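You operate a simulated robot arm through the tools that you are given. There is no shell and no other tool.

Carry out the task below with a simulated robot arm. There is one attempt and no reset: what you move stays moved.

## Task
Wind the red spool half full and release the wire.
Fine: the spool on the winder's peg; guide down, dark toggle on the spool, lower half only; then push the release lever down; leave the other spools.

Only the result counts: the job must be done as asked and must still hold three seconds after the hand-in. Knocking over, shifting, dropping, spilling or breaking anything else fails it.

## Robot
A 6-joint arm with a two-finger parallel gripper, fixed in place. Base frame: the origin is at the foot of the arm, x ahead of it, y to its left, z up; the work surface is at about z = 780. Readings come in mm, rad, newtons and seconds.
With the tool pointing down near the work surface it reaches from about 260 to 640 mm from the base axis. Its first joint turns from -2.007 to 2.007 rad. Payload 3.43 kg.
Tool frame: the origin (TCP) lies between the finger pads and is the grasp point; the fingertips stand 34 mm ahead of it; z points along the fingers, y is the line along which they close. Largest opening 128 mm; finger width 24, thickness 12; the body of the gripper, 48 by 130 mm, starts 96 mm behind the TCP.
Orientation is that of the tool frame in the base frame, as [roll, pitch, yaw] about the fixed x, y, z axes, in that order (R = Rz(yaw) Ry(pitch) Rx(roll)). With the fingers straight down and closing along the base's y, the tool's x points along the base's -x, its y along +y and its z along -z.

## Interface
- The arm moves only by the tool apply_moves. Its argument "moves" is a list of rows, each an object (a shift or turn left out is 0, a gripper value left out holds the last) with "turn": the turn, a rotation vector about the base's x, y, z in rad, a list of three; "dp": the shift along the base's x, y, z in mm, a list of three; "fingers": the gripper command, from -1 (fully open) to 1 (shut), values between in proportion. In form: [{"turn": [wx, wy, wz], "dp": [x, y, z], "fingers": fingers}, ...]. A call has 1 to 20 rows; each row is the pose to reach, as a shift and turn from the pose commanded when the call began. Each row takes 0.2 s and may step no farther than 50 mm and 0.15 rad from the row before; otherwise, or with a gripper value out of range, the whole call is refused. A pose out of reach is approached as far as the arm can. The call stops where the force on the tool passes 40 N (or 10 N more than at its start, if that is more) or the arm is blocked; 0.2 s more then pass. The fingers move at their own pace (about 153 mm/s each) and stop on an object; they squeeze with about 29 N. The grip force told is the motor's: it shows also when the fingers shut on nothing. Time passes only in rows, and 0.2 s behind the last, so rows that repeat a pose let the fingers close. The reply holds the time, the measured pose of the TCP, the force on the tool along the base axes, the opening and the grip force, in the units named above and with some noise, with the torque about the TCP (base axes, N m) and any sound that the robot's microphone picked up.
- Cameras (640 x 400 px; columns grow to the right, rows downward): "scene" is fixed at [220, 652.2, 1433.1]; the picture's right is [-0.97, -0.25, 0.00], its down [-0.23, 0.86, -0.46] and it looks along [0.12, -0.44, -0.89] (base axes); focal length 314 px, centre (320, 200). "wrist" rides on the gripper at [76, -11, -160] in the tool frame; the picture's right is [0.15, 0.99, 0.00], its down [-0.88, 0.13, -0.46] and it looks along [-0.45, 0.07, 0.89] (tool axes); focal length 234 px, centre (320, 200). There is no depth. A picture from a camera that has moved, and an enlarged one, comes with that camera's place and axes in the base frame and with its lens.
- camera(camera): a new picture of that camera. No time passes.
- lift_body(by): slides the trunk up (or, below 0, down) by that many mm; the arm rides with it, the base frame stays. It gives what a move gives, with no picture.
- inspect(camera, box): a new picture of the part [left, top, right, bottom] of that camera's present view, enlarged. No time passes.
- close_job(): hands the job in; it is judged then, once.

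Nothing tells you positions but the pictures and the camera data. Unless the task says otherwise, let go and move clear before handing in.

The tools are called after "Request:" by a JSON object that holds its "api" and its "payload". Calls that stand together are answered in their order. apply_moves: Moves the arm, as the interface text tells. Its arguments: {"type":"object","properties":{"moves":{"type":"array"}},"required":["moves"]} The other tools are called the same way: lift_body (by) slides the trunk up or down; camera (camera) takes a picture; inspect (camera, box) takes an enlarged picture of a part of a camera's view; close_job () hands the job in.

At the start:

```text
time_s: 0.0
position: [165.0, 371.0, 1105.7]
tcp_rot: [3.14, -0.001, 3.14]
ft_force: [0.4, -0.1, -0.5]
ft_torque: [0.01, -0.01, -0.01]
width: 128.1
finger_force: 0.1
trunk travel left (down, up): [-925.0, 65.0]
```

scene: 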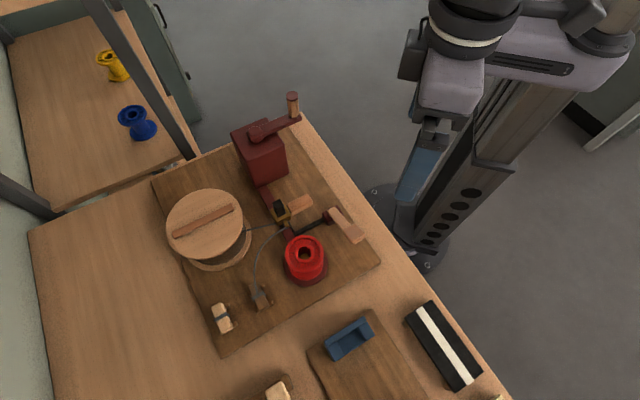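
wrist: 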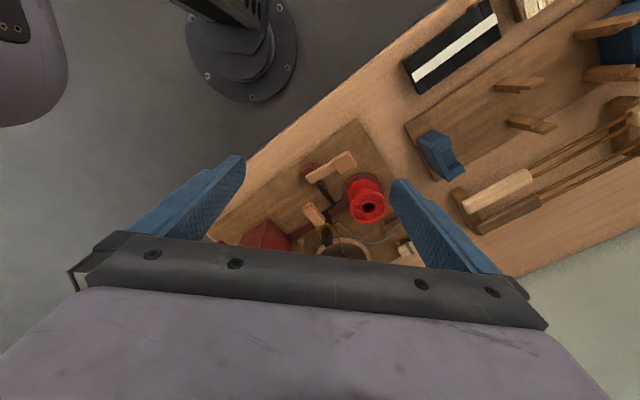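

I see a winder board with a red box and crank, a big wooden wire drum, a red spool, and several levers/toggles; blue and yellow spools stand on another table. I'll look at enlarged views first to understand the mechanism.

Request:
{"api": "inspect", "payload": {"camera": "scene", "box": [220, 80, 400, 200]}}

Request:
{"api": "inspect", "payload": {"camera": "scene", "box": [220, 180, 400, 300]}}

Request:
{"api": "inspect", "payload": {"camera": "scene", "box": [140, 170, 320, 350]}}

Request:
{"api": "inspect", "payload": {"camera": "wrist", "box": [220, 120, 440, 270]}}

```text
3.33 times, centred on (310, 140) of scene
camera zoom: at [220.0, 652.2, 1433.1], right [-0.97, -0.25, 0.0], down [-0.23, 0.86, -0.46], along [0.12, -0.44, -0.89], focal length 1046 px, centre (353, 400)
```

zoom: 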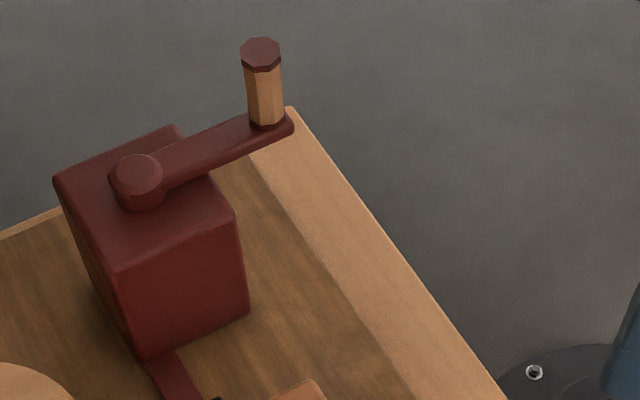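

```text
3.33 times, centred on (310, 240) of scene
camera zoom: at [220.0, 652.2, 1433.1], right [-0.97, -0.25, 0.0], down [-0.23, 0.86, -0.46], along [0.12, -0.44, -0.89], focal length 1046 px, centre (353, 67)
```

zoom: 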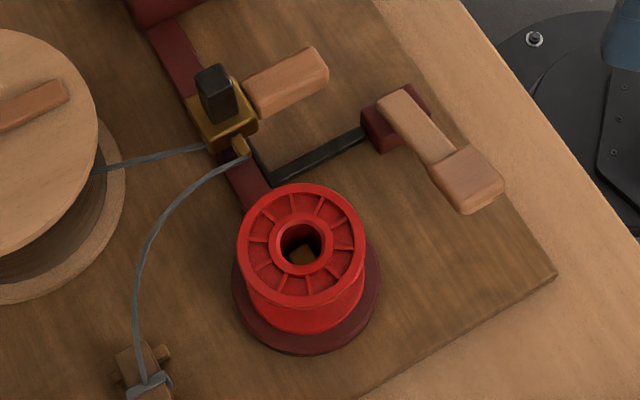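

```text
2.22 times, centred on (230, 260) of scene
camera zoom: at [220.0, 652.2, 1433.1], right [-0.97, -0.25, 0.0], down [-0.23, 0.86, -0.46], along [0.12, -0.44, -0.89], focal length 697 px, centre (520, 67)
```

zoom: 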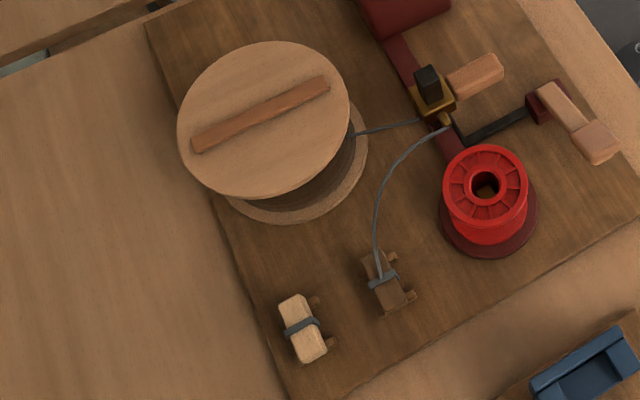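

```text
2.67 times, centred on (330, 195) of wrist
camera zoom: at [88.6, 359.5, 1265.9], right [-0.15, 0.99, 0.0], down [0.88, 0.13, 0.46], along [0.45, 0.07, -0.89], focal length 624 px, centre (293, 213)
```

zoom: 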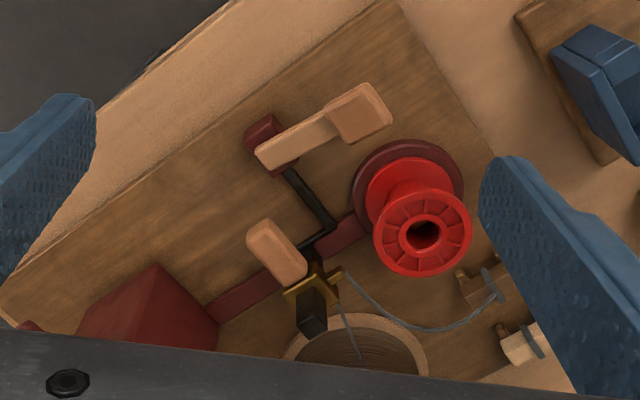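

The red spool already seems to sit on a dark-red turntable at about (294, 487), top z≈870, and the wire runs from the drum through a brass guide to a dark toggle. I'll move the wrist camera around for more views before touching anything.

Request:
{"api": "inspect", "payload": {"camera": "wrist", "box": [400, 0, 640, 150]}}

Request:
{"api": "inspect", "payload": {"camera": "wrist", "box": [400, 100, 640, 250]}}

Request:
{"api": "inspect", "payload": {"camera": "scene", "box": [260, 300, 420, 400]}}

Request:
{"api": "apply_moves", "payload": {"moves": [{"dp": [30, -30, 0]}, {"dp": [60, -60, 0]}, {"dp": [90, -90, 0]}, {"dp": [120, -115, 0]}, {"dp": [120, -115, 0]}]}}

Request:
{"api": "camera", "payload": {"camera": "wrist"}}

```text
2.67 times, centred on (520, 75) of wrist
camera zoom: at [88.6, 359.5, 1265.9], right [-0.15, 0.99, 0.0], down [0.88, 0.13, 0.46], along [0.45, 0.07, -0.89], focal length 624 px, centre (-213, 533)
```

zoom: 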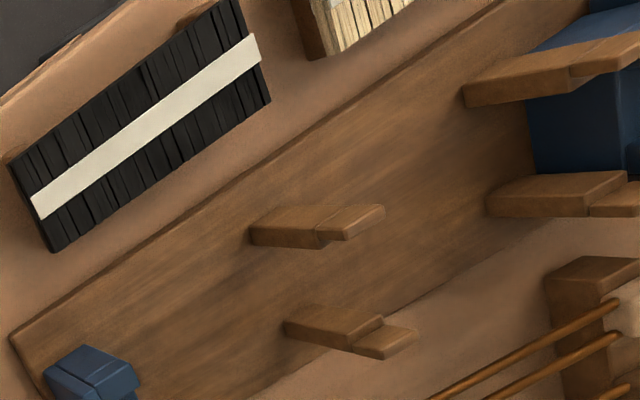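

```text
2.67 times, centred on (520, 175) of wrist
camera zoom: at [88.6, 359.5, 1265.9], right [-0.15, 0.99, 0.0], down [0.88, 0.13, 0.46], along [0.45, 0.07, -0.89], focal length 624 px, centre (-213, 267)
```

zoom: 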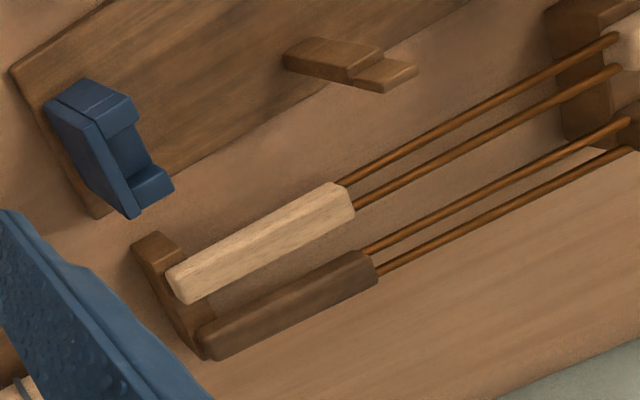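

```text
4.00 times, centred on (340, 350) of scene
camera zoom: at [220.0, 652.2, 1433.1], right [-0.97, -0.25, 0.0], down [-0.23, 0.86, -0.46], along [0.12, -0.44, -0.89], focal length 1255 px, centre (240, -400)
```

zoom: 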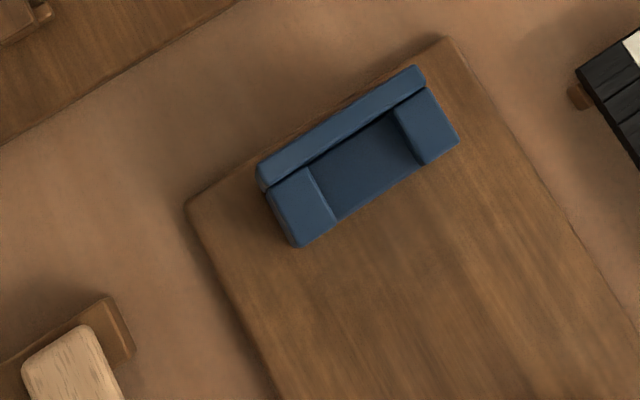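

```text
time_s: 1.2
position: [283.9, 252.2, 1104.9]
tcp_rot: [-3.141, -0.001, 3.141]
ft_force: [0.7, 1.0, -0.5]
ft_torque: [0.03, -0.04, 0.01]
width: 127.7
finger_force: 0.0
trunk travel left (down, up): [-925.0, 65.0]
```

```text
taken
camera wrist: at [207.6, 241.4, 1264.3], right [-0.15, 0.99, 0.0], down [0.88, 0.13, 0.46], along [0.45, 0.07, -0.89], focal length 234 px, centre (320, 200)
```

wrist: 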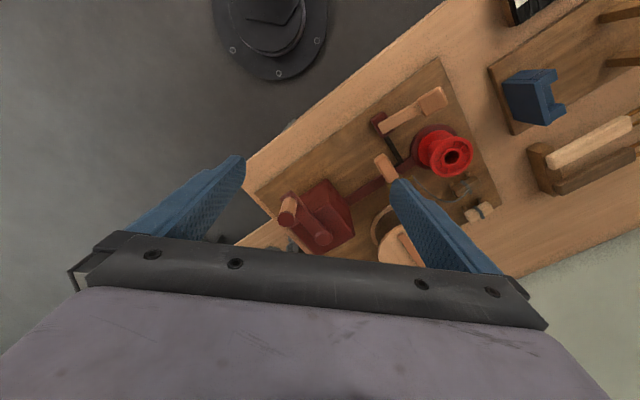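

Request:
{"api": "inspect", "payload": {"camera": "wrist", "box": [240, 160, 400, 260]}}

Request:
{"api": "inspect", "payload": {"camera": "wrist", "box": [360, 70, 520, 170]}}

Request:
{"api": "inspect", "payload": {"camera": "wrist", "box": [360, 140, 520, 240]}}

Request:
{"api": "camera", "payload": {"camera": "scene"}}

```text
4.00 times, centred on (320, 210) of wrist
camera zoom: at [207.6, 241.4, 1264.3], right [-0.15, 0.99, 0.0], down [0.88, 0.13, 0.46], along [0.45, 0.07, -0.89], focal length 937 px, centre (320, 160)
```

zoom: 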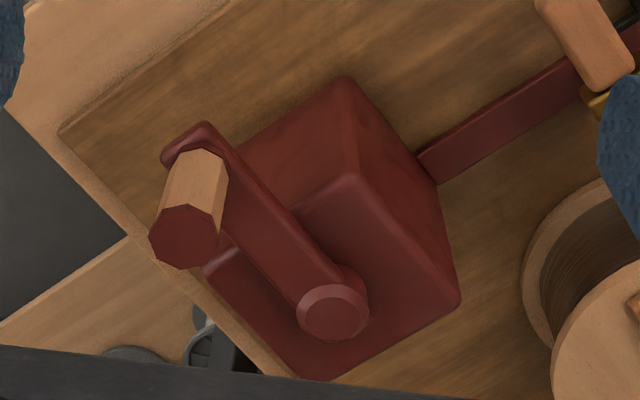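

```text
4.00 times, centred on (440, 120) of wrist
camera zoom: at [207.6, 241.4, 1264.3], right [-0.15, 0.99, 0.0], down [0.88, 0.13, 0.46], along [0.45, 0.07, -0.89], focal length 937 px, centre (-160, 520)
```

zoom: 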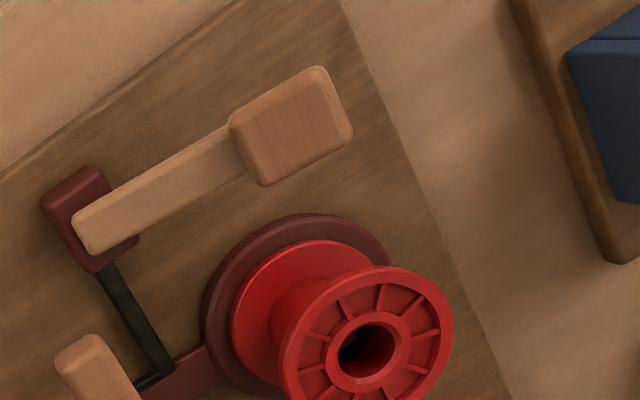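

```text
4.00 times, centred on (440, 190) of wrist
camera zoom: at [207.6, 241.4, 1264.3], right [-0.15, 0.99, 0.0], down [0.88, 0.13, 0.46], along [0.45, 0.07, -0.89], focal length 937 px, centre (-160, 240)
```

zoom: 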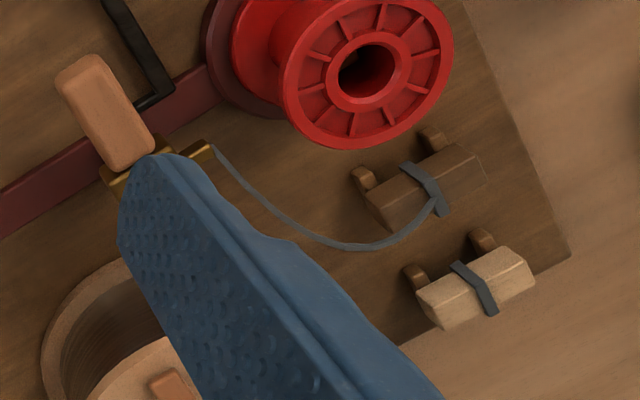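

```text
taken
```

scene: 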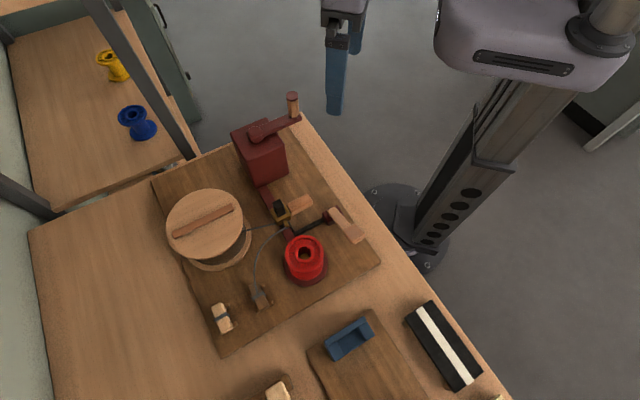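

The guide is a brass block on a black post with a wooden handle, and the dark and light toggles each rest on two brackets. I'll take close zooms of the toggle, guide, spool bore and lever.

Request:
{"api": "inspect", "payload": {"camera": "scene", "box": [240, 270, 288, 300]}}

Request:
{"api": "inspect", "payload": {"camera": "scene", "box": [280, 230, 330, 262]}}

Request:
{"api": "inspect", "payload": {"camera": "scene", "box": [260, 185, 324, 225]}}

Request:
{"api": "inspect", "payload": {"camera": "scene", "box": [306, 200, 370, 240]}}

Request:
{"api": "inspect", "payload": {"camera": "wrist", "box": [430, 160, 510, 210]}}

Request:
{"api": "inspect", "payload": {"camera": "wrist", "box": [400, 120, 480, 170]}}

```text
13.33 times, centred on (264, 285) of scene
camera zoom: at [220.0, 652.2, 1433.1], right [-0.97, -0.25, 0.0], down [-0.23, 0.86, -0.46], along [0.12, -0.44, -0.89], focal length 4183 px, centre (1067, -933)
```

zoom: 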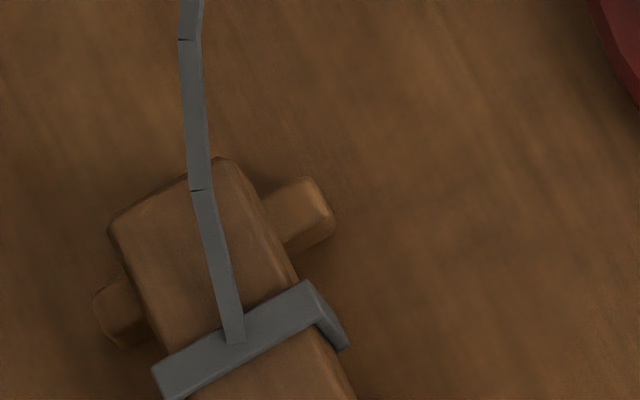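

```text
12.50 times, centred on (305, 246) of scene
camera zoom: at [220.0, 652.2, 1433.1], right [-0.97, -0.25, 0.0], down [-0.23, 0.86, -0.46], along [0.12, -0.44, -0.89], focal length 3922 px, centre (508, -375)
```

zoom: 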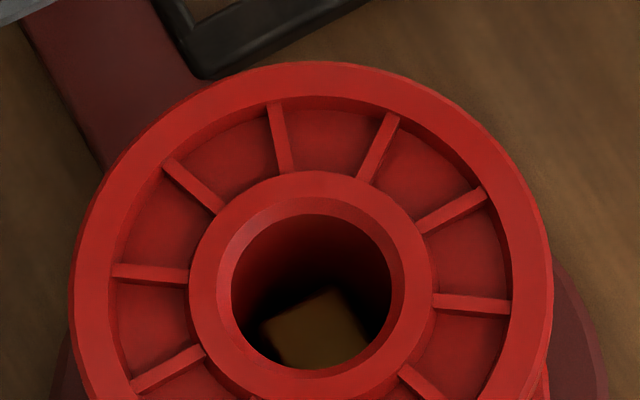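

```text
10.00 times, centred on (292, 205) of scene
camera zoom: at [220.0, 652.2, 1433.1], right [-0.97, -0.25, 0.0], down [-0.23, 0.86, -0.46], along [0.12, -0.44, -0.89], focal length 3137 px, centre (600, 150)
```

zoom: 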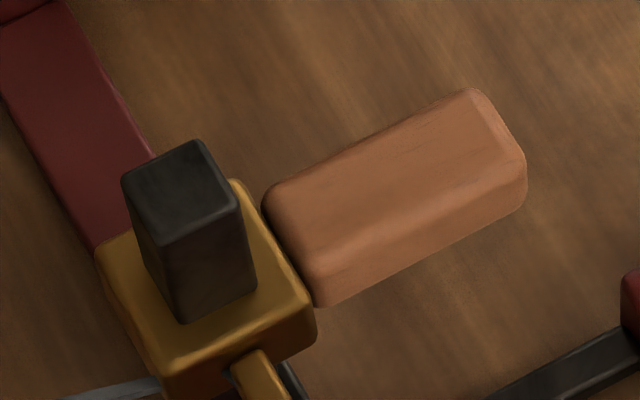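

```text
10.00 times, centred on (338, 220) of scene
camera zoom: at [220.0, 652.2, 1433.1], right [-0.97, -0.25, 0.0], down [-0.23, 0.86, -0.46], along [0.12, -0.44, -0.89], focal length 3137 px, centre (140, 0)
```

zoom: 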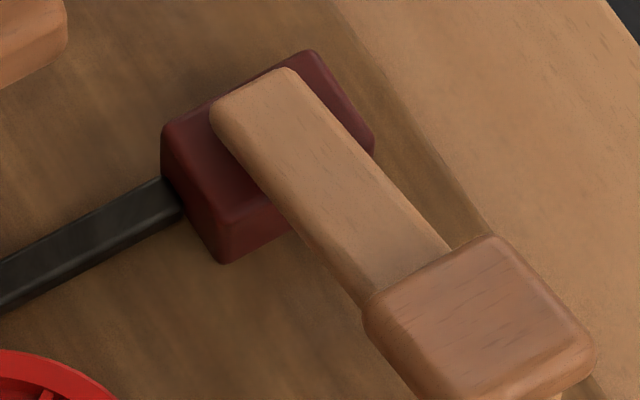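

```text
8.00 times, centred on (470, 185) of wrist
camera zoom: at [207.6, 241.4, 1264.3], right [-0.15, 0.99, 0.0], down [0.88, 0.13, 0.46], along [0.45, 0.07, -0.89], focal length 1873 px, centre (-880, 320)
```

zoom: 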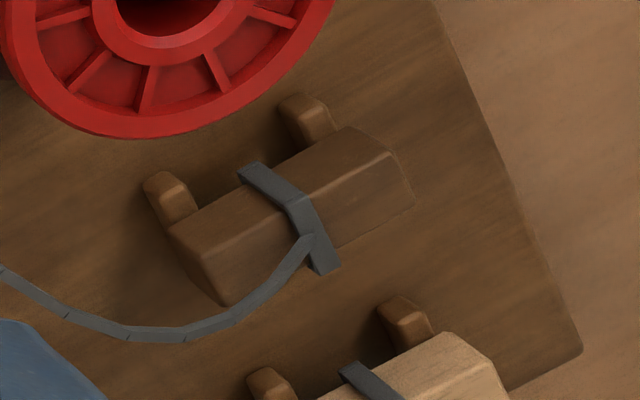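

```text
8.00 times, centred on (440, 145) of wrist
camera zoom: at [207.6, 241.4, 1264.3], right [-0.15, 0.99, 0.0], down [0.88, 0.13, 0.46], along [0.45, 0.07, -0.89], focal length 1873 px, centre (-640, 640)
```

zoom: 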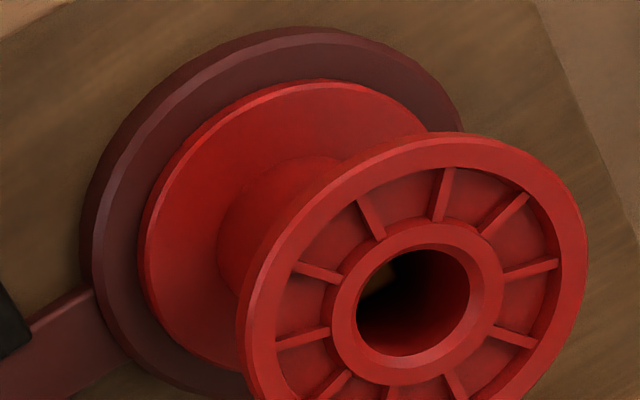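

The bore is about 24 mm with a square peg top deep inside, and the toggles are about 58×20 mm. I need better views of how the toggles sit and what the spool offers, so I'll zoom on them.

Request:
{"api": "inspect", "payload": {"camera": "scene", "box": [236, 276, 284, 318]}}

Request:
{"api": "inspect", "payload": {"camera": "scene", "box": [196, 296, 244, 338]}}

Request:
{"api": "apply_moves", "payload": {"moves": [{"dp": [0, 50, -10]}, {"dp": [0, 100, -20]}, {"dp": [0, 150, -30]}, {"dp": [-20, 200, -30]}, {"dp": [-40, 240, -30]}, {"dp": [-50, 280, -30]}, {"dp": [-60, 320, -30]}, {"dp": [-60, 320, -30]}]}}

Request:
{"api": "camera", "payload": {"camera": "wrist"}}

```text
9.52 times, centred on (260, 297) of scene
camera zoom: at [220.0, 652.2, 1433.1], right [-0.97, -0.25, 0.0], down [-0.23, 0.86, -0.46], along [0.12, -0.44, -0.89], focal length 2988 px, centre (891, -724)
```

zoom: 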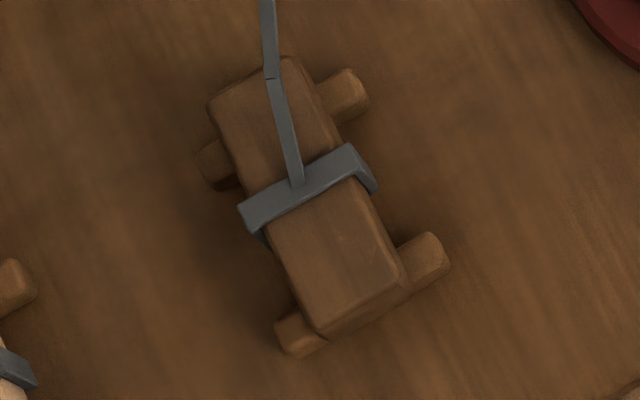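

```text
9.52 times, centred on (220, 317) of scene
camera zoom: at [220.0, 652.2, 1433.1], right [-0.97, -0.25, 0.0], down [-0.23, 0.86, -0.46], along [0.12, -0.44, -0.89], focal length 2988 px, centre (1272, -914)
```

zoom: 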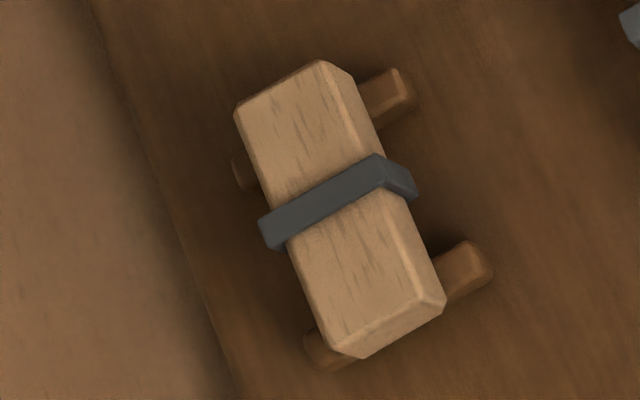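

```text
refused: row 1 steps farther than a row can; nothing moved
```

```text
taken
camera wrist: at [207.6, 241.4, 1264.3], right [-0.15, 0.99, 0.0], down [0.88, 0.13, 0.46], along [0.45, 0.07, -0.89], focal length 234 px, centre (320, 200)
```

wrist: 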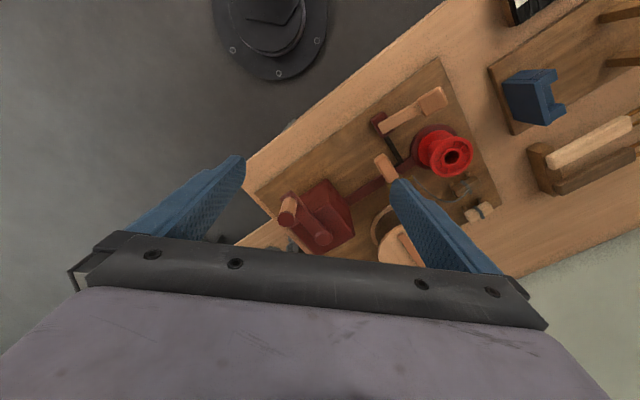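

Each toggle is a small bar lying in two cradles; the first move was refused for its step size. I'll go again with smaller steps, turning the wrist to look at the spool from the +y side.

Request:
{"api": "apply_moves", "payload": {"moves": [{"dp": [0, 25, 0], "turn": [0, 0, -0.14]}, {"dp": [0, 50, -5], "turn": [0, 0, -0.28]}, {"dp": [0, 75, -10], "turn": [0, 0, -0.42]}, {"dp": [0, 100, -15], "turn": [0, 0, -0.56]}, {"dp": [0, 125, -20], "turn": [0, 0, -0.7]}, {"dp": [0, 150, -25], "turn": [0, 0, -0.84]}, {"dp": [0, 175, -30], "turn": [0, 0, -0.98]}, {"dp": [0, 200, -35], "turn": [0, 0, -1.12]}, {"dp": [0, 225, -40], "turn": [0, 0, -1.26]}, {"dp": [0, 250, -45], "turn": [0, 0, -1.4]}, {"dp": [0, 270, -50], "turn": [0, 0, -1.54]}, {"dp": [0, 280, -55], "turn": [0, 0, -1.57]}, {"dp": [0, 280, -55], "turn": [0, 0, -1.57]}]}}

Request:
{"api": "camera", "payload": {"camera": "wrist"}}

```text
time_s: 4.0
position: [285.2, 534.5, 1049.0]
tcp_rot: [-3.141, 0.0, 1.571]
ft_force: [-0.4, -0.2, -1.3]
ft_torque: [-0.02, -0.01, -0.02]
width: 128.1
finger_force: 0.0
trunk travel left (down, up): [-925.0, 65.0]
```

```text
taken
camera wrist: at [274.4, 611.0, 1209.3], right [0.99, 0.15, 0.0], down [0.13, -0.88, 0.46], along [0.07, -0.45, -0.89], focal length 234 px, centre (320, 200)
```

wrist: 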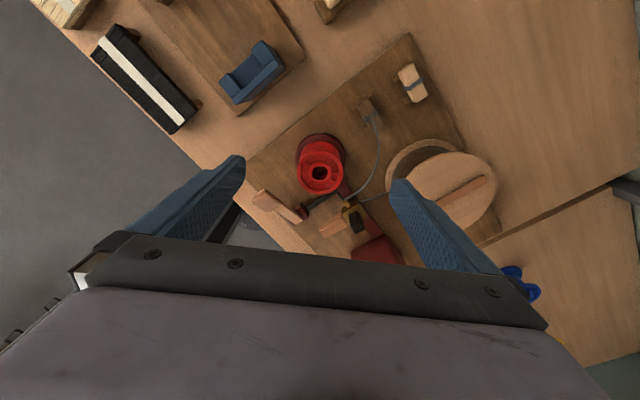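

Request:
{"api": "inspect", "payload": {"camera": "wrist", "box": [280, 125, 360, 205]}}

Request:
{"api": "inspect", "payload": {"camera": "wrist", "box": [340, 80, 420, 130]}}

Request:
{"api": "inspect", "payload": {"camera": "wrist", "box": [300, 180, 400, 243]}}

Request:
{"api": "inspect", "payload": {"camera": "wrist", "box": [240, 170, 340, 233]}}

```text
5.00 times, centred on (320, 165) of wrist
camera zoom: at [274.4, 611.0, 1209.3], right [0.99, 0.15, 0.0], down [0.13, -0.88, 0.46], along [0.07, -0.45, -0.89], focal length 1171 px, centre (320, 375)
```

zoom: 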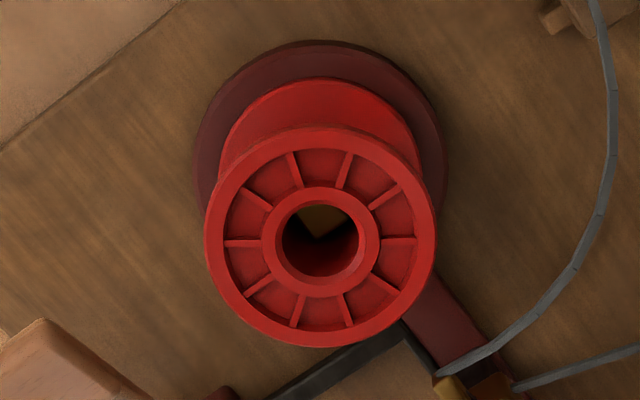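

```text
8.00 times, centred on (380, 105) of wrist
camera zoom: at [274.4, 611.0, 1209.3], right [0.99, 0.15, 0.0], down [0.13, -0.88, 0.46], along [0.07, -0.45, -0.89], focal length 1873 px, centre (-160, 960)
```

zoom: 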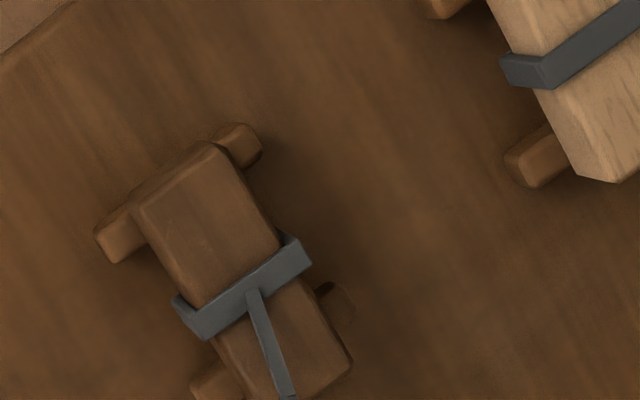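

```text
6.35 times, centred on (350, 212) of wrist
camera zoom: at [274.4, 611.0, 1209.3], right [0.99, 0.15, 0.0], down [0.13, -0.88, 0.46], along [0.07, -0.45, -0.89], focal length 1487 px, centre (130, 127)
```

zoom: 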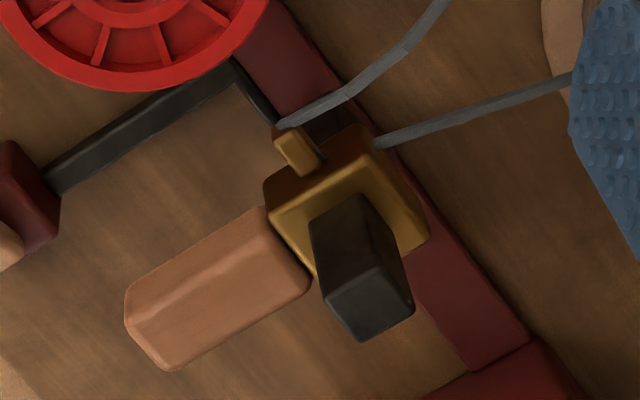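

```text
6.35 times, centred on (290, 202) of wrist
camera zoom: at [274.4, 611.0, 1209.3], right [0.99, 0.15, 0.0], down [0.13, -0.88, 0.46], along [0.07, -0.45, -0.89], focal length 1487 px, centre (510, 190)
```

zoom: 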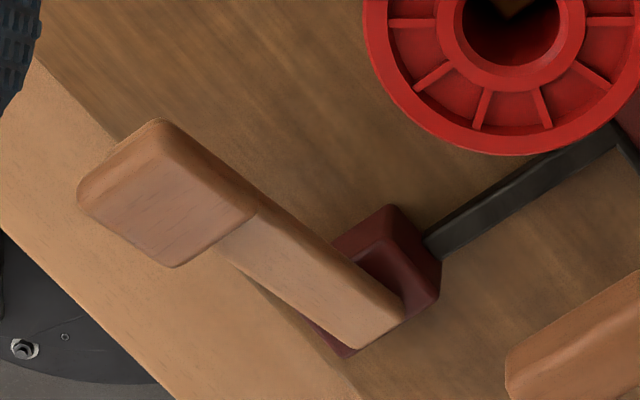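

The post top is around (358, 431, 928) and the guide handle top about z 862; I want a low side view to judge the guide and spool heights. I'll retreat toward the base and tilt the wrist for a flatter look.

Request:
{"api": "apply_moves", "payload": {"moves": [{"dp": [-10, -12, 5], "turn": [0, 0, 0.14]}, {"dp": [-20, -24, 10], "turn": [0, 0, 0.28]}, {"dp": [-30, -36, 10], "turn": [0, 0, 0.42]}, {"dp": [-40, -48, 10], "turn": [0, 0, 0.56]}, {"dp": [-50, -60, 10], "turn": [0, 0, 0.7]}, {"dp": [-60, -72, 10], "turn": [0, 0, 0.84]}, {"dp": [-70, -84, 10], "turn": [0, 0, 0.98]}, {"dp": [-80, -96, 10], "turn": [0, 0, 1.12]}, {"dp": [-90, -108, 10], "turn": [0, 0, 1.26]}, {"dp": [-100, -120, 10], "turn": [0, 0, 1.4]}, {"dp": [-110, -130, 10], "turn": [0, 0, 1.54]}, {"dp": [-120, -134, 10], "turn": [0, 0, 1.57]}, {"dp": [-120, -134, 10], "turn": [0, 0, 1.57]}]}}

Request:
{"api": "apply_moves", "payload": {"moves": [{"dp": [0, 0, 0], "turn": [0, -0.14, 0]}, {"dp": [0, 0, 0], "turn": [0, -0.28, 0]}, {"dp": [0, 0, -10], "turn": [0, -0.42, 0]}, {"dp": [0, 0, -20], "turn": [0, -0.56, 0]}, {"dp": [0, 0, -30], "turn": [0, -0.65, 0]}, {"dp": [0, 0, -30], "turn": [0, -0.65, 0]}]}}

Request:
{"api": "camera", "payload": {"camera": "wrist"}}

Request:
{"api": "camera", "payload": {"camera": "scene"}}

```text
time_s: 6.8
position: [165.5, 398.7, 1060.0]
tcp_rot: [3.14, -0.002, -3.139]
ft_force: [0.0, 0.1, 0.4]
ft_torque: [-0.02, -0.01, 0.0]
width: 128.0
finger_force: 0.1
trunk travel left (down, up): [-925.0, 65.0]
```

```text
time_s: 8.2
position: [166.0, 399.9, 1034.3]
tcp_rot: [3.14, 0.652, 3.141]
ft_force: [0.3, -0.7, -0.5]
ft_torque: [-0.02, 0.03, 0.02]
width: 127.8
finger_force: 0.2
trunk travel left (down, up): [-925.0, 65.0]
```

```text
taken
camera wrist: at [8.1, 389.7, 1113.1], right [-0.12, 0.99, -0.09], down [0.42, 0.13, 0.9], along [0.9, 0.07, -0.43], focal length 234 px, centre (320, 200)
```

wrist: 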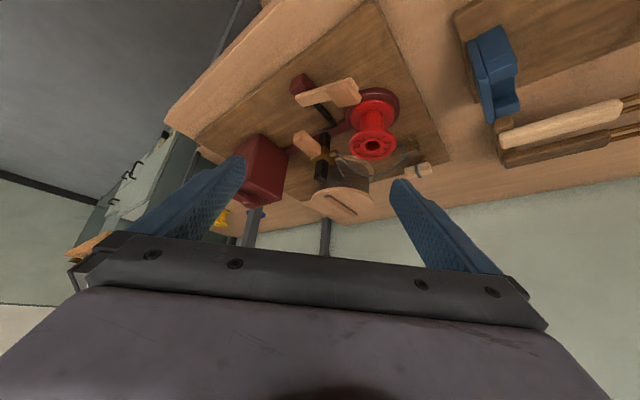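

```text
taken
```

scene: 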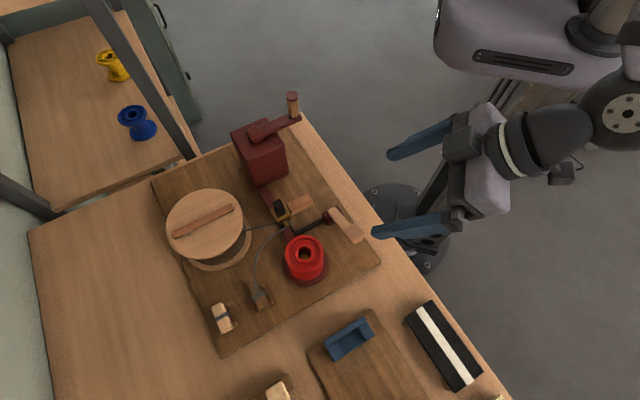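

Request:
{"api": "inspect", "payload": {"camera": "wrist", "box": [280, 70, 440, 170]}}

Request:
{"api": "inspect", "payload": {"camera": "wrist", "box": [290, 120, 370, 220]}}

Request:
{"api": "inspect", "payload": {"camera": "wrist", "box": [340, 80, 410, 165]}}

Request:
{"api": "inspect", "payload": {"camera": "wrist", "box": [230, 120, 330, 200]}}

```text
4.00 times, centred on (360, 120) of wrist
camera zoom: at [8.1, 389.7, 1113.1], right [-0.12, 0.99, -0.09], down [0.42, 0.13, 0.9], along [0.9, 0.07, -0.43], focal length 937 px, centre (160, 520)
```

zoom: 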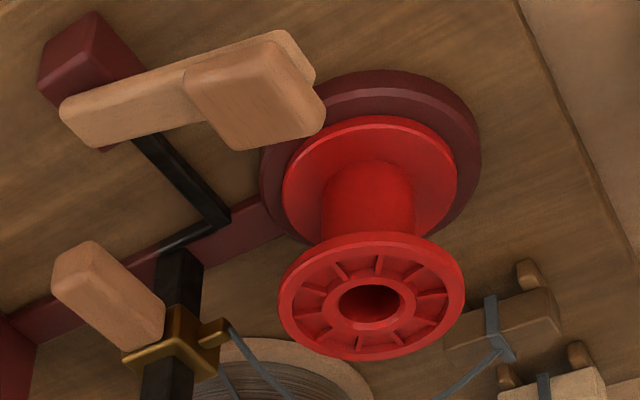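

```text
4.00 times, centred on (330, 170) of wrist
camera zoom: at [8.1, 389.7, 1113.1], right [-0.12, 0.99, -0.09], down [0.42, 0.13, 0.9], along [0.9, 0.07, -0.43], focal length 937 px, centre (280, 320)
```

zoom: 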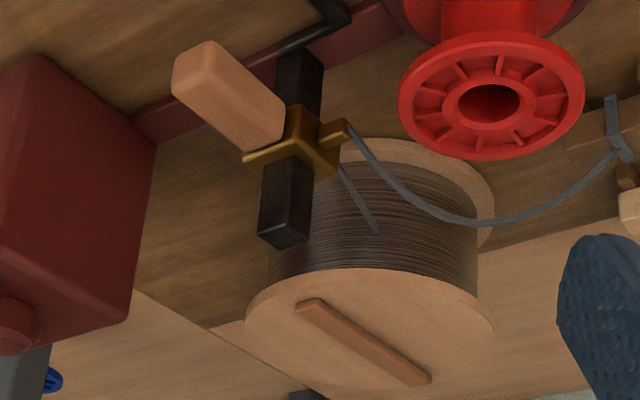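

```text
4.71 times, centred on (375, 122) of wrist
camera zoom: at [8.1, 389.7, 1113.1], right [-0.12, 0.99, -0.09], down [0.42, 0.13, 0.9], along [0.9, 0.07, -0.43], focal length 1102 px, centre (61, 565)
```

zoom: 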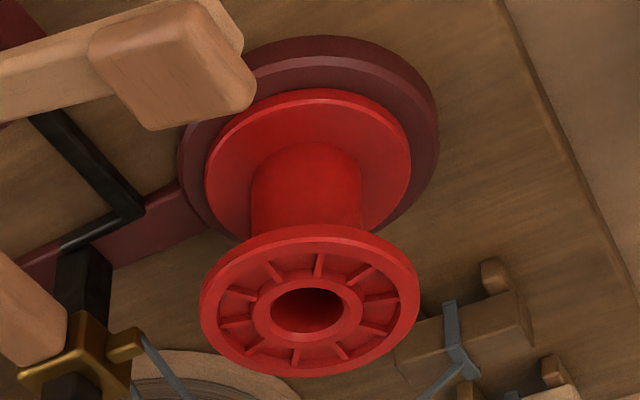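

```text
5.00 times, centred on (280, 160) of wrist
camera zoom: at [8.1, 389.7, 1113.1], right [-0.12, 0.99, -0.09], down [0.42, 0.13, 0.9], along [0.9, 0.07, -0.43], focal length 1171 px, centre (520, 400)
```

zoom: 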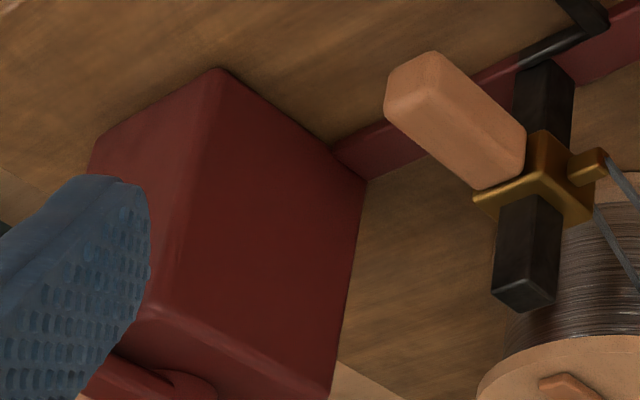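

Now it is clear: the brass guide is mid-post near the spool's upper half (handle top ≈ 862, post at ≈ (366,418)), the release paddle is raised at ≈ (217,421,865), the dark toggle at ≈ (362,576,827), and the crank knob at ≈ (393,220,978). First I'll press the guide handle down with closed fingers.

Request:
{"api": "apply_moves", "payload": {"moves": [{"dp": [20, -2, 0], "turn": [0, 0.14, 0], "fingers": 1}, {"dp": [50, -6, 0], "turn": [0, 0.28, 0], "fingers": 1}, {"dp": [80, -10, -10], "turn": [0, 0.42, 0], "fingers": 1}, {"dp": [110, -14, -20], "turn": [0, 0.56, 0], "fingers": 1}, {"dp": [140, -16, -40], "turn": [0, 0.65, 0], "fingers": 1}, {"dp": [165, -18, -70], "turn": [0, 0.652, 0], "fingers": 1}, {"dp": [165, -18, -94], "turn": [0, 0.652, 0], "fingers": 1}, {"dp": [165, -18, -94], "turn": [0, 0.652, 0], "fingers": 1}]}}

Request:
{"api": "camera", "payload": {"camera": "scene"}}

Request:
{"api": "inspect", "payload": {"camera": "wrist", "box": [220, 60, 420, 220]}}

```text
time_s: 10.0
position: [332.5, 381.2, 936.8]
tcp_rot: [3.141, -0.003, 3.139]
ft_force: [0.2, -0.3, -0.2]
ft_torque: [0.03, 0.0, -0.02]
width: 0.0
finger_force: 28.5
trunk travel left (down, up): [-925.0, 65.0]
```

```text
taken
```

scene: 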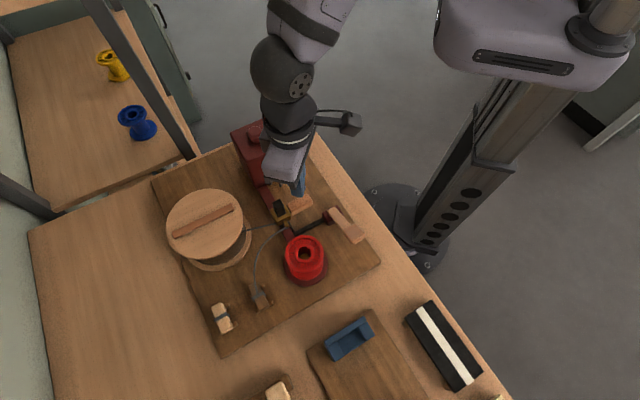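

```text
2.50 times, centred on (320, 140) of wrist
camera zoom: at [257.1, 370.5, 1097.3], right [-0.15, 0.99, 0.0], down [0.88, 0.13, 0.45], along [0.45, 0.07, -0.89], focal length 585 px, centre (320, 350)
```

zoom: 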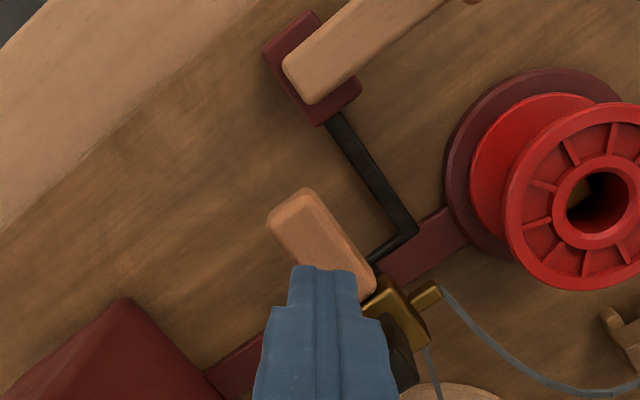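

Fingertips hover over the handle, a few mm off its axis. I'll nudge and press down gently, watching the force.

Request:
{"api": "apply_moves", "payload": {"moves": [{"dp": [-4, 3, -15], "fingers": 1}, {"dp": [-4, 3, -30], "fingers": 1}, {"dp": [-4, 3, -38], "fingers": 1}, {"dp": [-4, 3, -43], "fingers": 1}, {"dp": [-4, 3, -48], "fingers": 1}, {"dp": [-4, 3, -53], "fingers": 1}, {"dp": [-4, 3, -58], "fingers": 1}, {"dp": [-4, 3, -63], "fingers": 1}]}}

Request:
{"api": "inspect", "payload": {"camera": "wrist", "box": [220, 60, 420, 220]}}

Request:
{"api": "inspect", "payload": {"camera": "scene", "box": [240, 170, 368, 250]}}

```text
time_s: 11.8
position: [326.9, 385.8, 873.6]
tcp_rot: [3.141, -0.002, -3.14]
ft_force: [0.2, -0.8, 0.5]
ft_torque: [0.02, 0.02, 0.0]
width: 0.1
finger_force: 29.0
trunk travel left (down, up): [-925.0, 65.0]
```

```text
2.50 times, centred on (320, 140) of wrist
camera zoom: at [250.8, 375.3, 1033.6], right [-0.15, 0.99, 0.0], down [0.88, 0.13, 0.45], along [0.45, 0.07, -0.89], focal length 585 px, centre (320, 350)
```

zoom: 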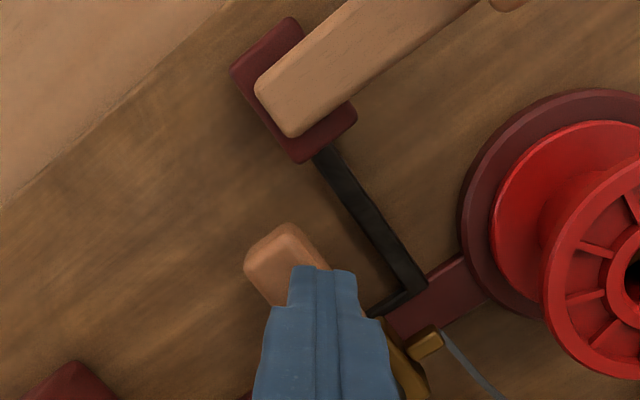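

```text
5.00 times, centred on (304, 210) of scene
camera zoom: at [220.0, 652.2, 1433.1], right [-0.97, -0.25, 0.0], down [-0.23, 0.86, -0.46], along [0.12, -0.44, -0.89], focal length 1569 px, centre (400, 150)
```

zoom: 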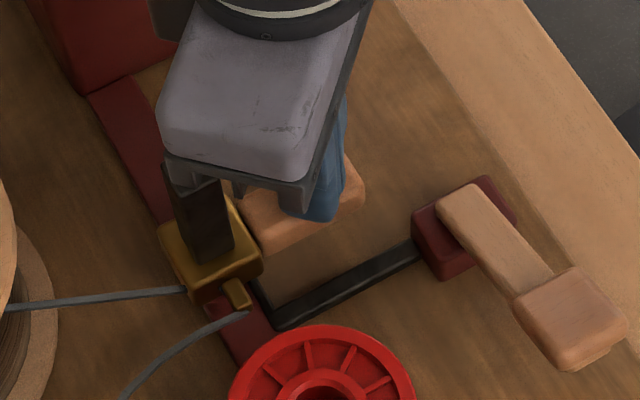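

The guide is sliding down with the handle (spout has dropped visibly) with almost no force. I'll keep pressing to its stop.

Request:
{"api": "apply_moves", "payload": {"moves": [{"dp": [0, 0, -4], "fingers": 1}, {"dp": [0, 0, -8], "fingers": 1}, {"dp": [0, 0, -12], "fingers": 1}, {"dp": [0, 0, -16], "fingers": 1}, {"dp": [0, 0, -20], "fingers": 1}, {"dp": [0, 0, -23], "fingers": 1}]}}

Request:
{"api": "inspect", "payload": {"camera": "scene", "box": [240, 170, 368, 250]}}

```text
time_s: 12.6
position: [325.7, 385.3, 870.5]
tcp_rot: [3.139, 0.002, 3.14]
ft_force: [-5.6, -10.3, 27.6]
ft_torque: [-0.42, 0.29, 0.01]
width: 0.0
finger_force: 29.2
trunk travel left (down, up): [-925.0, 65.0]
stopped in row 3: the force on the tool passed its limit at 44 N (the readings are from after the stop); the commanded pose is now the measured one
```

```text
5.00 times, centred on (304, 210) of scene
camera zoom: at [220.0, 652.2, 1433.1], right [-0.97, -0.25, 0.0], down [-0.23, 0.86, -0.46], along [0.12, -0.44, -0.89], focal length 1569 px, centre (400, 150)
```

zoom: 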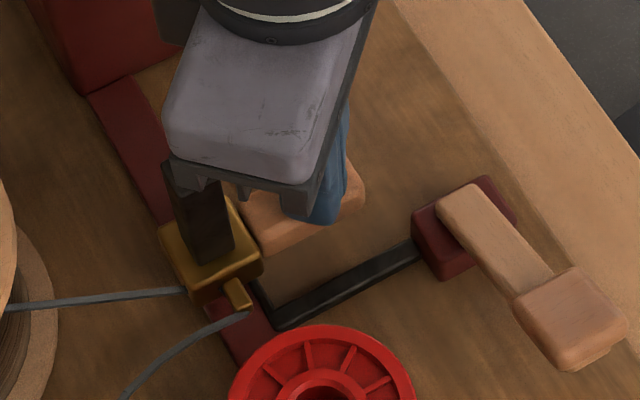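

It hit a firm stop after about 24 mm of travel. I'll lift off and check that the guide stays down.

Request:
{"api": "apply_moves", "payload": {"moves": [{"dp": [0, 0, 10], "fingers": 1}, {"dp": [0, 0, 40], "fingers": 1}, {"dp": [-20, 0, 80], "fingers": 1}, {"dp": [-50, 0, 120], "fingers": 1}, {"dp": [-90, 0, 150], "fingers": 0}, {"dp": [-130, 0, 170], "fingers": -1}, {"dp": [-130, 0, 170], "fingers": -1}]}}

Request:
{"api": "inspect", "payload": {"camera": "scene", "box": [240, 170, 368, 250]}}

Request:
{"api": "inspect", "payload": {"camera": "wrist", "box": [280, 80, 480, 205]}}

```text
time_s: 14.2
position: [196.6, 387.8, 1035.7]
tcp_rot: [3.14, 0.001, -3.141]
ft_force: [0.1, -0.3, 0.1]
ft_torque: [-0.03, 0.01, 0.01]
width: 127.9
finger_force: 0.1
trunk travel left (down, up): [-925.0, 65.0]
```

```text
5.00 times, centred on (304, 210) of scene
camera zoom: at [220.0, 652.2, 1433.1], right [-0.97, -0.25, 0.0], down [-0.23, 0.86, -0.46], along [0.12, -0.44, -0.89], focal length 1569 px, centre (400, 150)
```

zoom: 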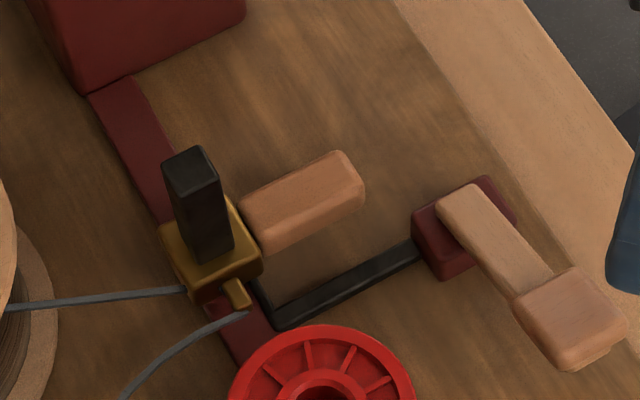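

```text
3.20 times, centred on (380, 142) of wrist
camera zoom: at [119.3, 377.6, 1194.9], right [-0.15, 0.99, 0.0], down [0.88, 0.13, 0.46], along [0.45, 0.07, -0.89], focal length 749 px, centre (128, 384)
```

zoom: 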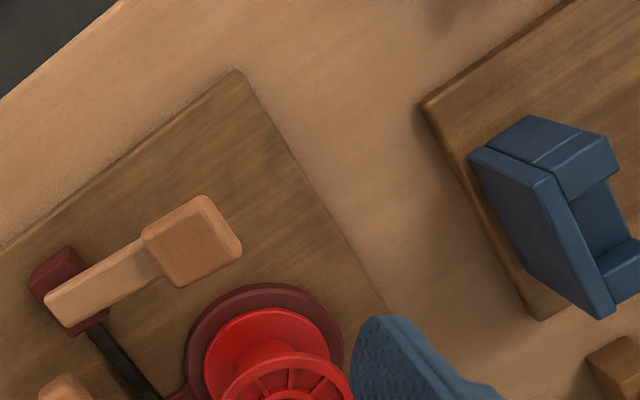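

The guide stays down. Next I'll move toward the dark toggle with the wrist turned 45° (aligned with the board), stopping short to get a close look.

Request:
{"api": "apply_moves", "payload": {"moves": [{"dp": [10, 10, 0], "turn": [0, 0, 0.13]}, {"dp": [25, 25, 0], "turn": [0, 0, 0.26]}, {"dp": [40, 45, -5], "turn": [0, 0, 0.39]}, {"dp": [60, 70, -15], "turn": [0, 0, 0.52]}, {"dp": [80, 95, -25], "turn": [0, 0, 0.65]}, {"dp": [100, 115, -40], "turn": [0, 0, 0.785]}, {"dp": [105, 122, -55], "turn": [0, 0, 0.785]}, {"dp": [105, 122, -65], "turn": [0, 0, 0.785]}, {"dp": [105, 122, -65], "turn": [0, 0, 0.785]}]}}

Request:
{"api": "camera", "payload": {"camera": "wrist"}}

Request:
{"api": "inspect", "payload": {"camera": "wrist", "box": [240, 80, 400, 240]}}

```text
time_s: 16.2
position: [302.0, 510.0, 969.9]
tcp_rot: [3.139, 0.003, -2.356]
ft_force: [0.4, 0.2, -0.5]
ft_torque: [-0.04, 0.04, -0.01]
width: 127.9
finger_force: 0.1
trunk travel left (down, up): [-925.0, 65.0]
```

```text
taken
camera wrist: at [256.3, 449.3, 1128.6], right [-0.8, 0.6, 0.0], down [0.53, 0.71, 0.46], along [0.27, 0.37, -0.89], focal length 234 px, centre (320, 200)
```

wrist: 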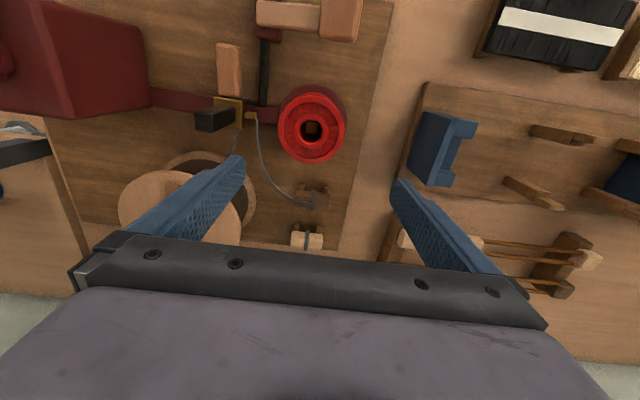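

```text
2.50 times, centred on (320, 160) of wrist
camera zoom: at [256.3, 449.3, 1128.6], right [-0.8, 0.6, 0.0], down [0.53, 0.71, 0.46], along [0.27, 0.37, -0.89], focal length 585 px, centre (320, 300)
```

zoom: 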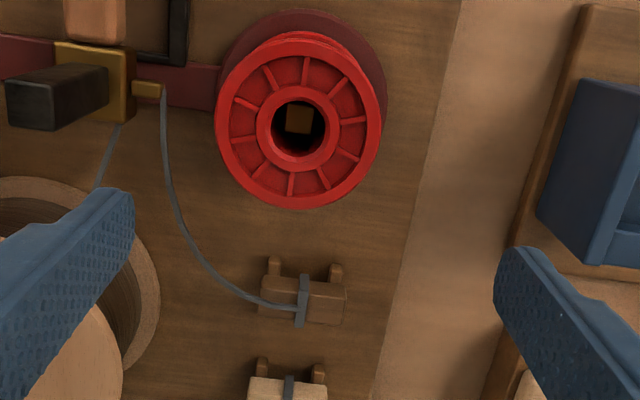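

Request:
{"api": "inspect", "payload": {"camera": "wrist", "box": [286, 175, 350, 215]}}

Request:
{"api": "inspect", "payload": {"camera": "wrist", "box": [270, 85, 350, 165]}}

Request:
{"api": "inspect", "payload": {"camera": "wrist", "box": [290, 170, 344, 250]}}

```text
10.00 times, centred on (318, 195) of wrist
camera zoom: at [256.3, 449.3, 1128.6], right [-0.8, 0.6, 0.0], down [0.53, 0.71, 0.46], along [0.27, 0.37, -0.89], focal length 2342 px, centre (340, 250)
```

zoom: 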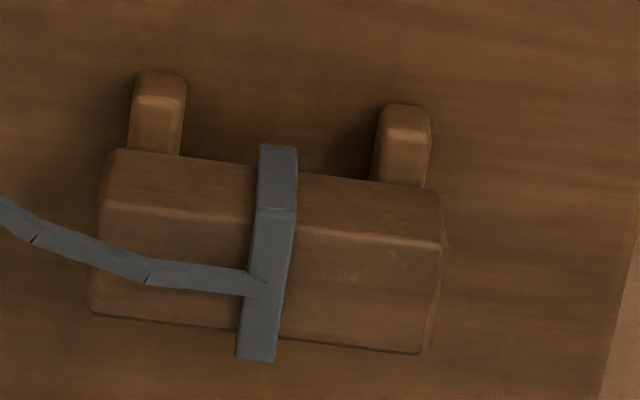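

```text
5.00 times, centred on (310, 125) of wrist
camera zoom: at [256.3, 449.3, 1128.6], right [-0.8, 0.6, 0.0], down [0.53, 0.71, 0.46], along [0.27, 0.37, -0.89], focal length 1171 px, centre (370, 575)
```

zoom: 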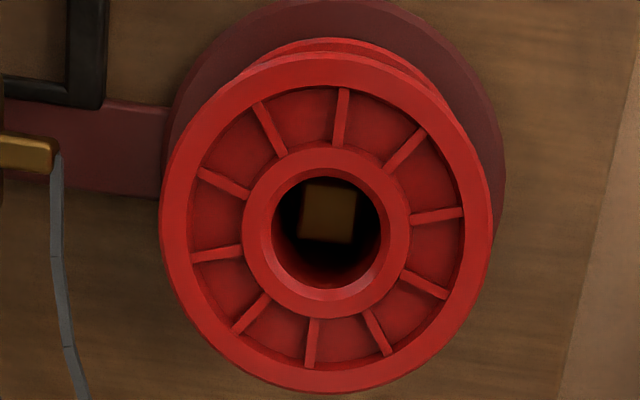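

```text
5.00 times, centred on (317, 210) of wrist
camera zoom: at [256.3, 449.3, 1128.6], right [-0.8, 0.6, 0.0], down [0.53, 0.71, 0.46], along [0.27, 0.37, -0.89], focal length 1171 px, centre (335, 150)
```

zoom: 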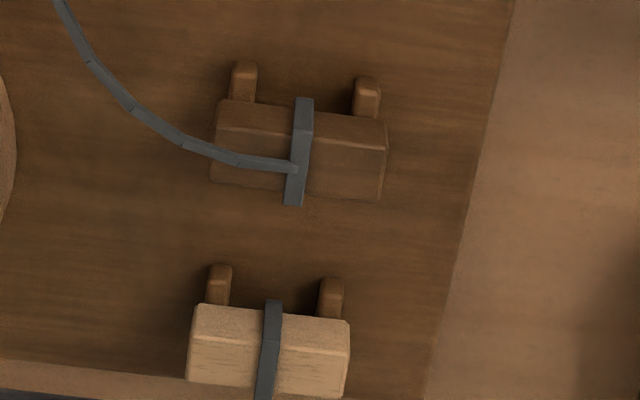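

The toggle is about 51×18×17 mm centred near (361, 574), top ≈ 821. That is beyond the nominal reach, so I'll test how far the arm can go straight down from above, with fingers partly closed.

Request:
{"api": "apply_moves", "payload": {"moves": [{"dp": [15, 16, -10], "fingers": -0.25}, {"dp": [30, 32, -20], "fingers": -0.25}, {"dp": [45, 48, -30], "fingers": -0.25}, {"dp": [59, 64, -40], "fingers": -0.25}, {"dp": [59, 64, -60], "fingers": -0.25}, {"dp": [59, 64, -60], "fingers": -0.25}]}}

Request:
{"api": "camera", "payload": {"camera": "wrist"}}

Request:
{"api": "camera", "payload": {"camera": "scene"}}

```text
time_s: 17.6
position: [337.0, 530.0, 917.4]
tcp_rot: [3.136, 0.002, -2.355]
ft_force: [0.4, 0.8, 0.9]
ft_torque: [-0.02, 0.01, -0.02]
width: 80.0
finger_force: 0.2
out of reach, approached as far as the arm can: row 2, 3, 4, 5, 6
trunk travel left (down, up): [-925.0, 65.0]
```

```text
taken
camera wrist: at [291.5, 468.6, 1076.1], right [-0.8, 0.6, 0.0], down [0.53, 0.71, 0.46], along [0.27, 0.37, -0.89], focal length 234 px, centre (320, 200)
```

wrist: 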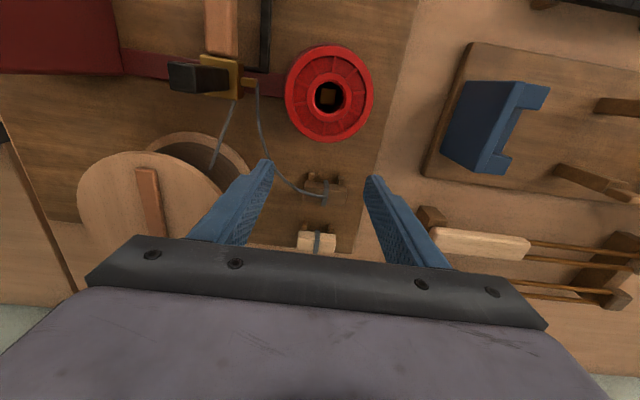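

```text
taken
```

scene: 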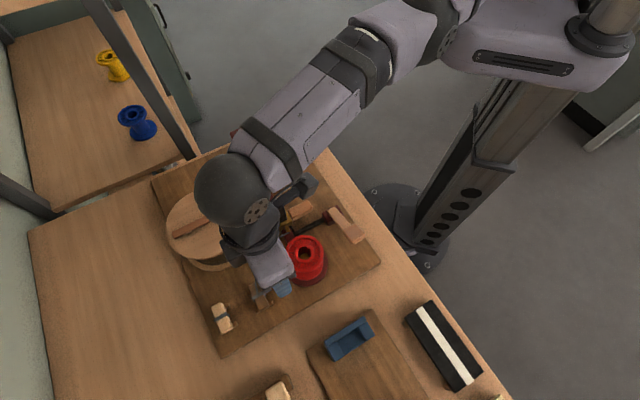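

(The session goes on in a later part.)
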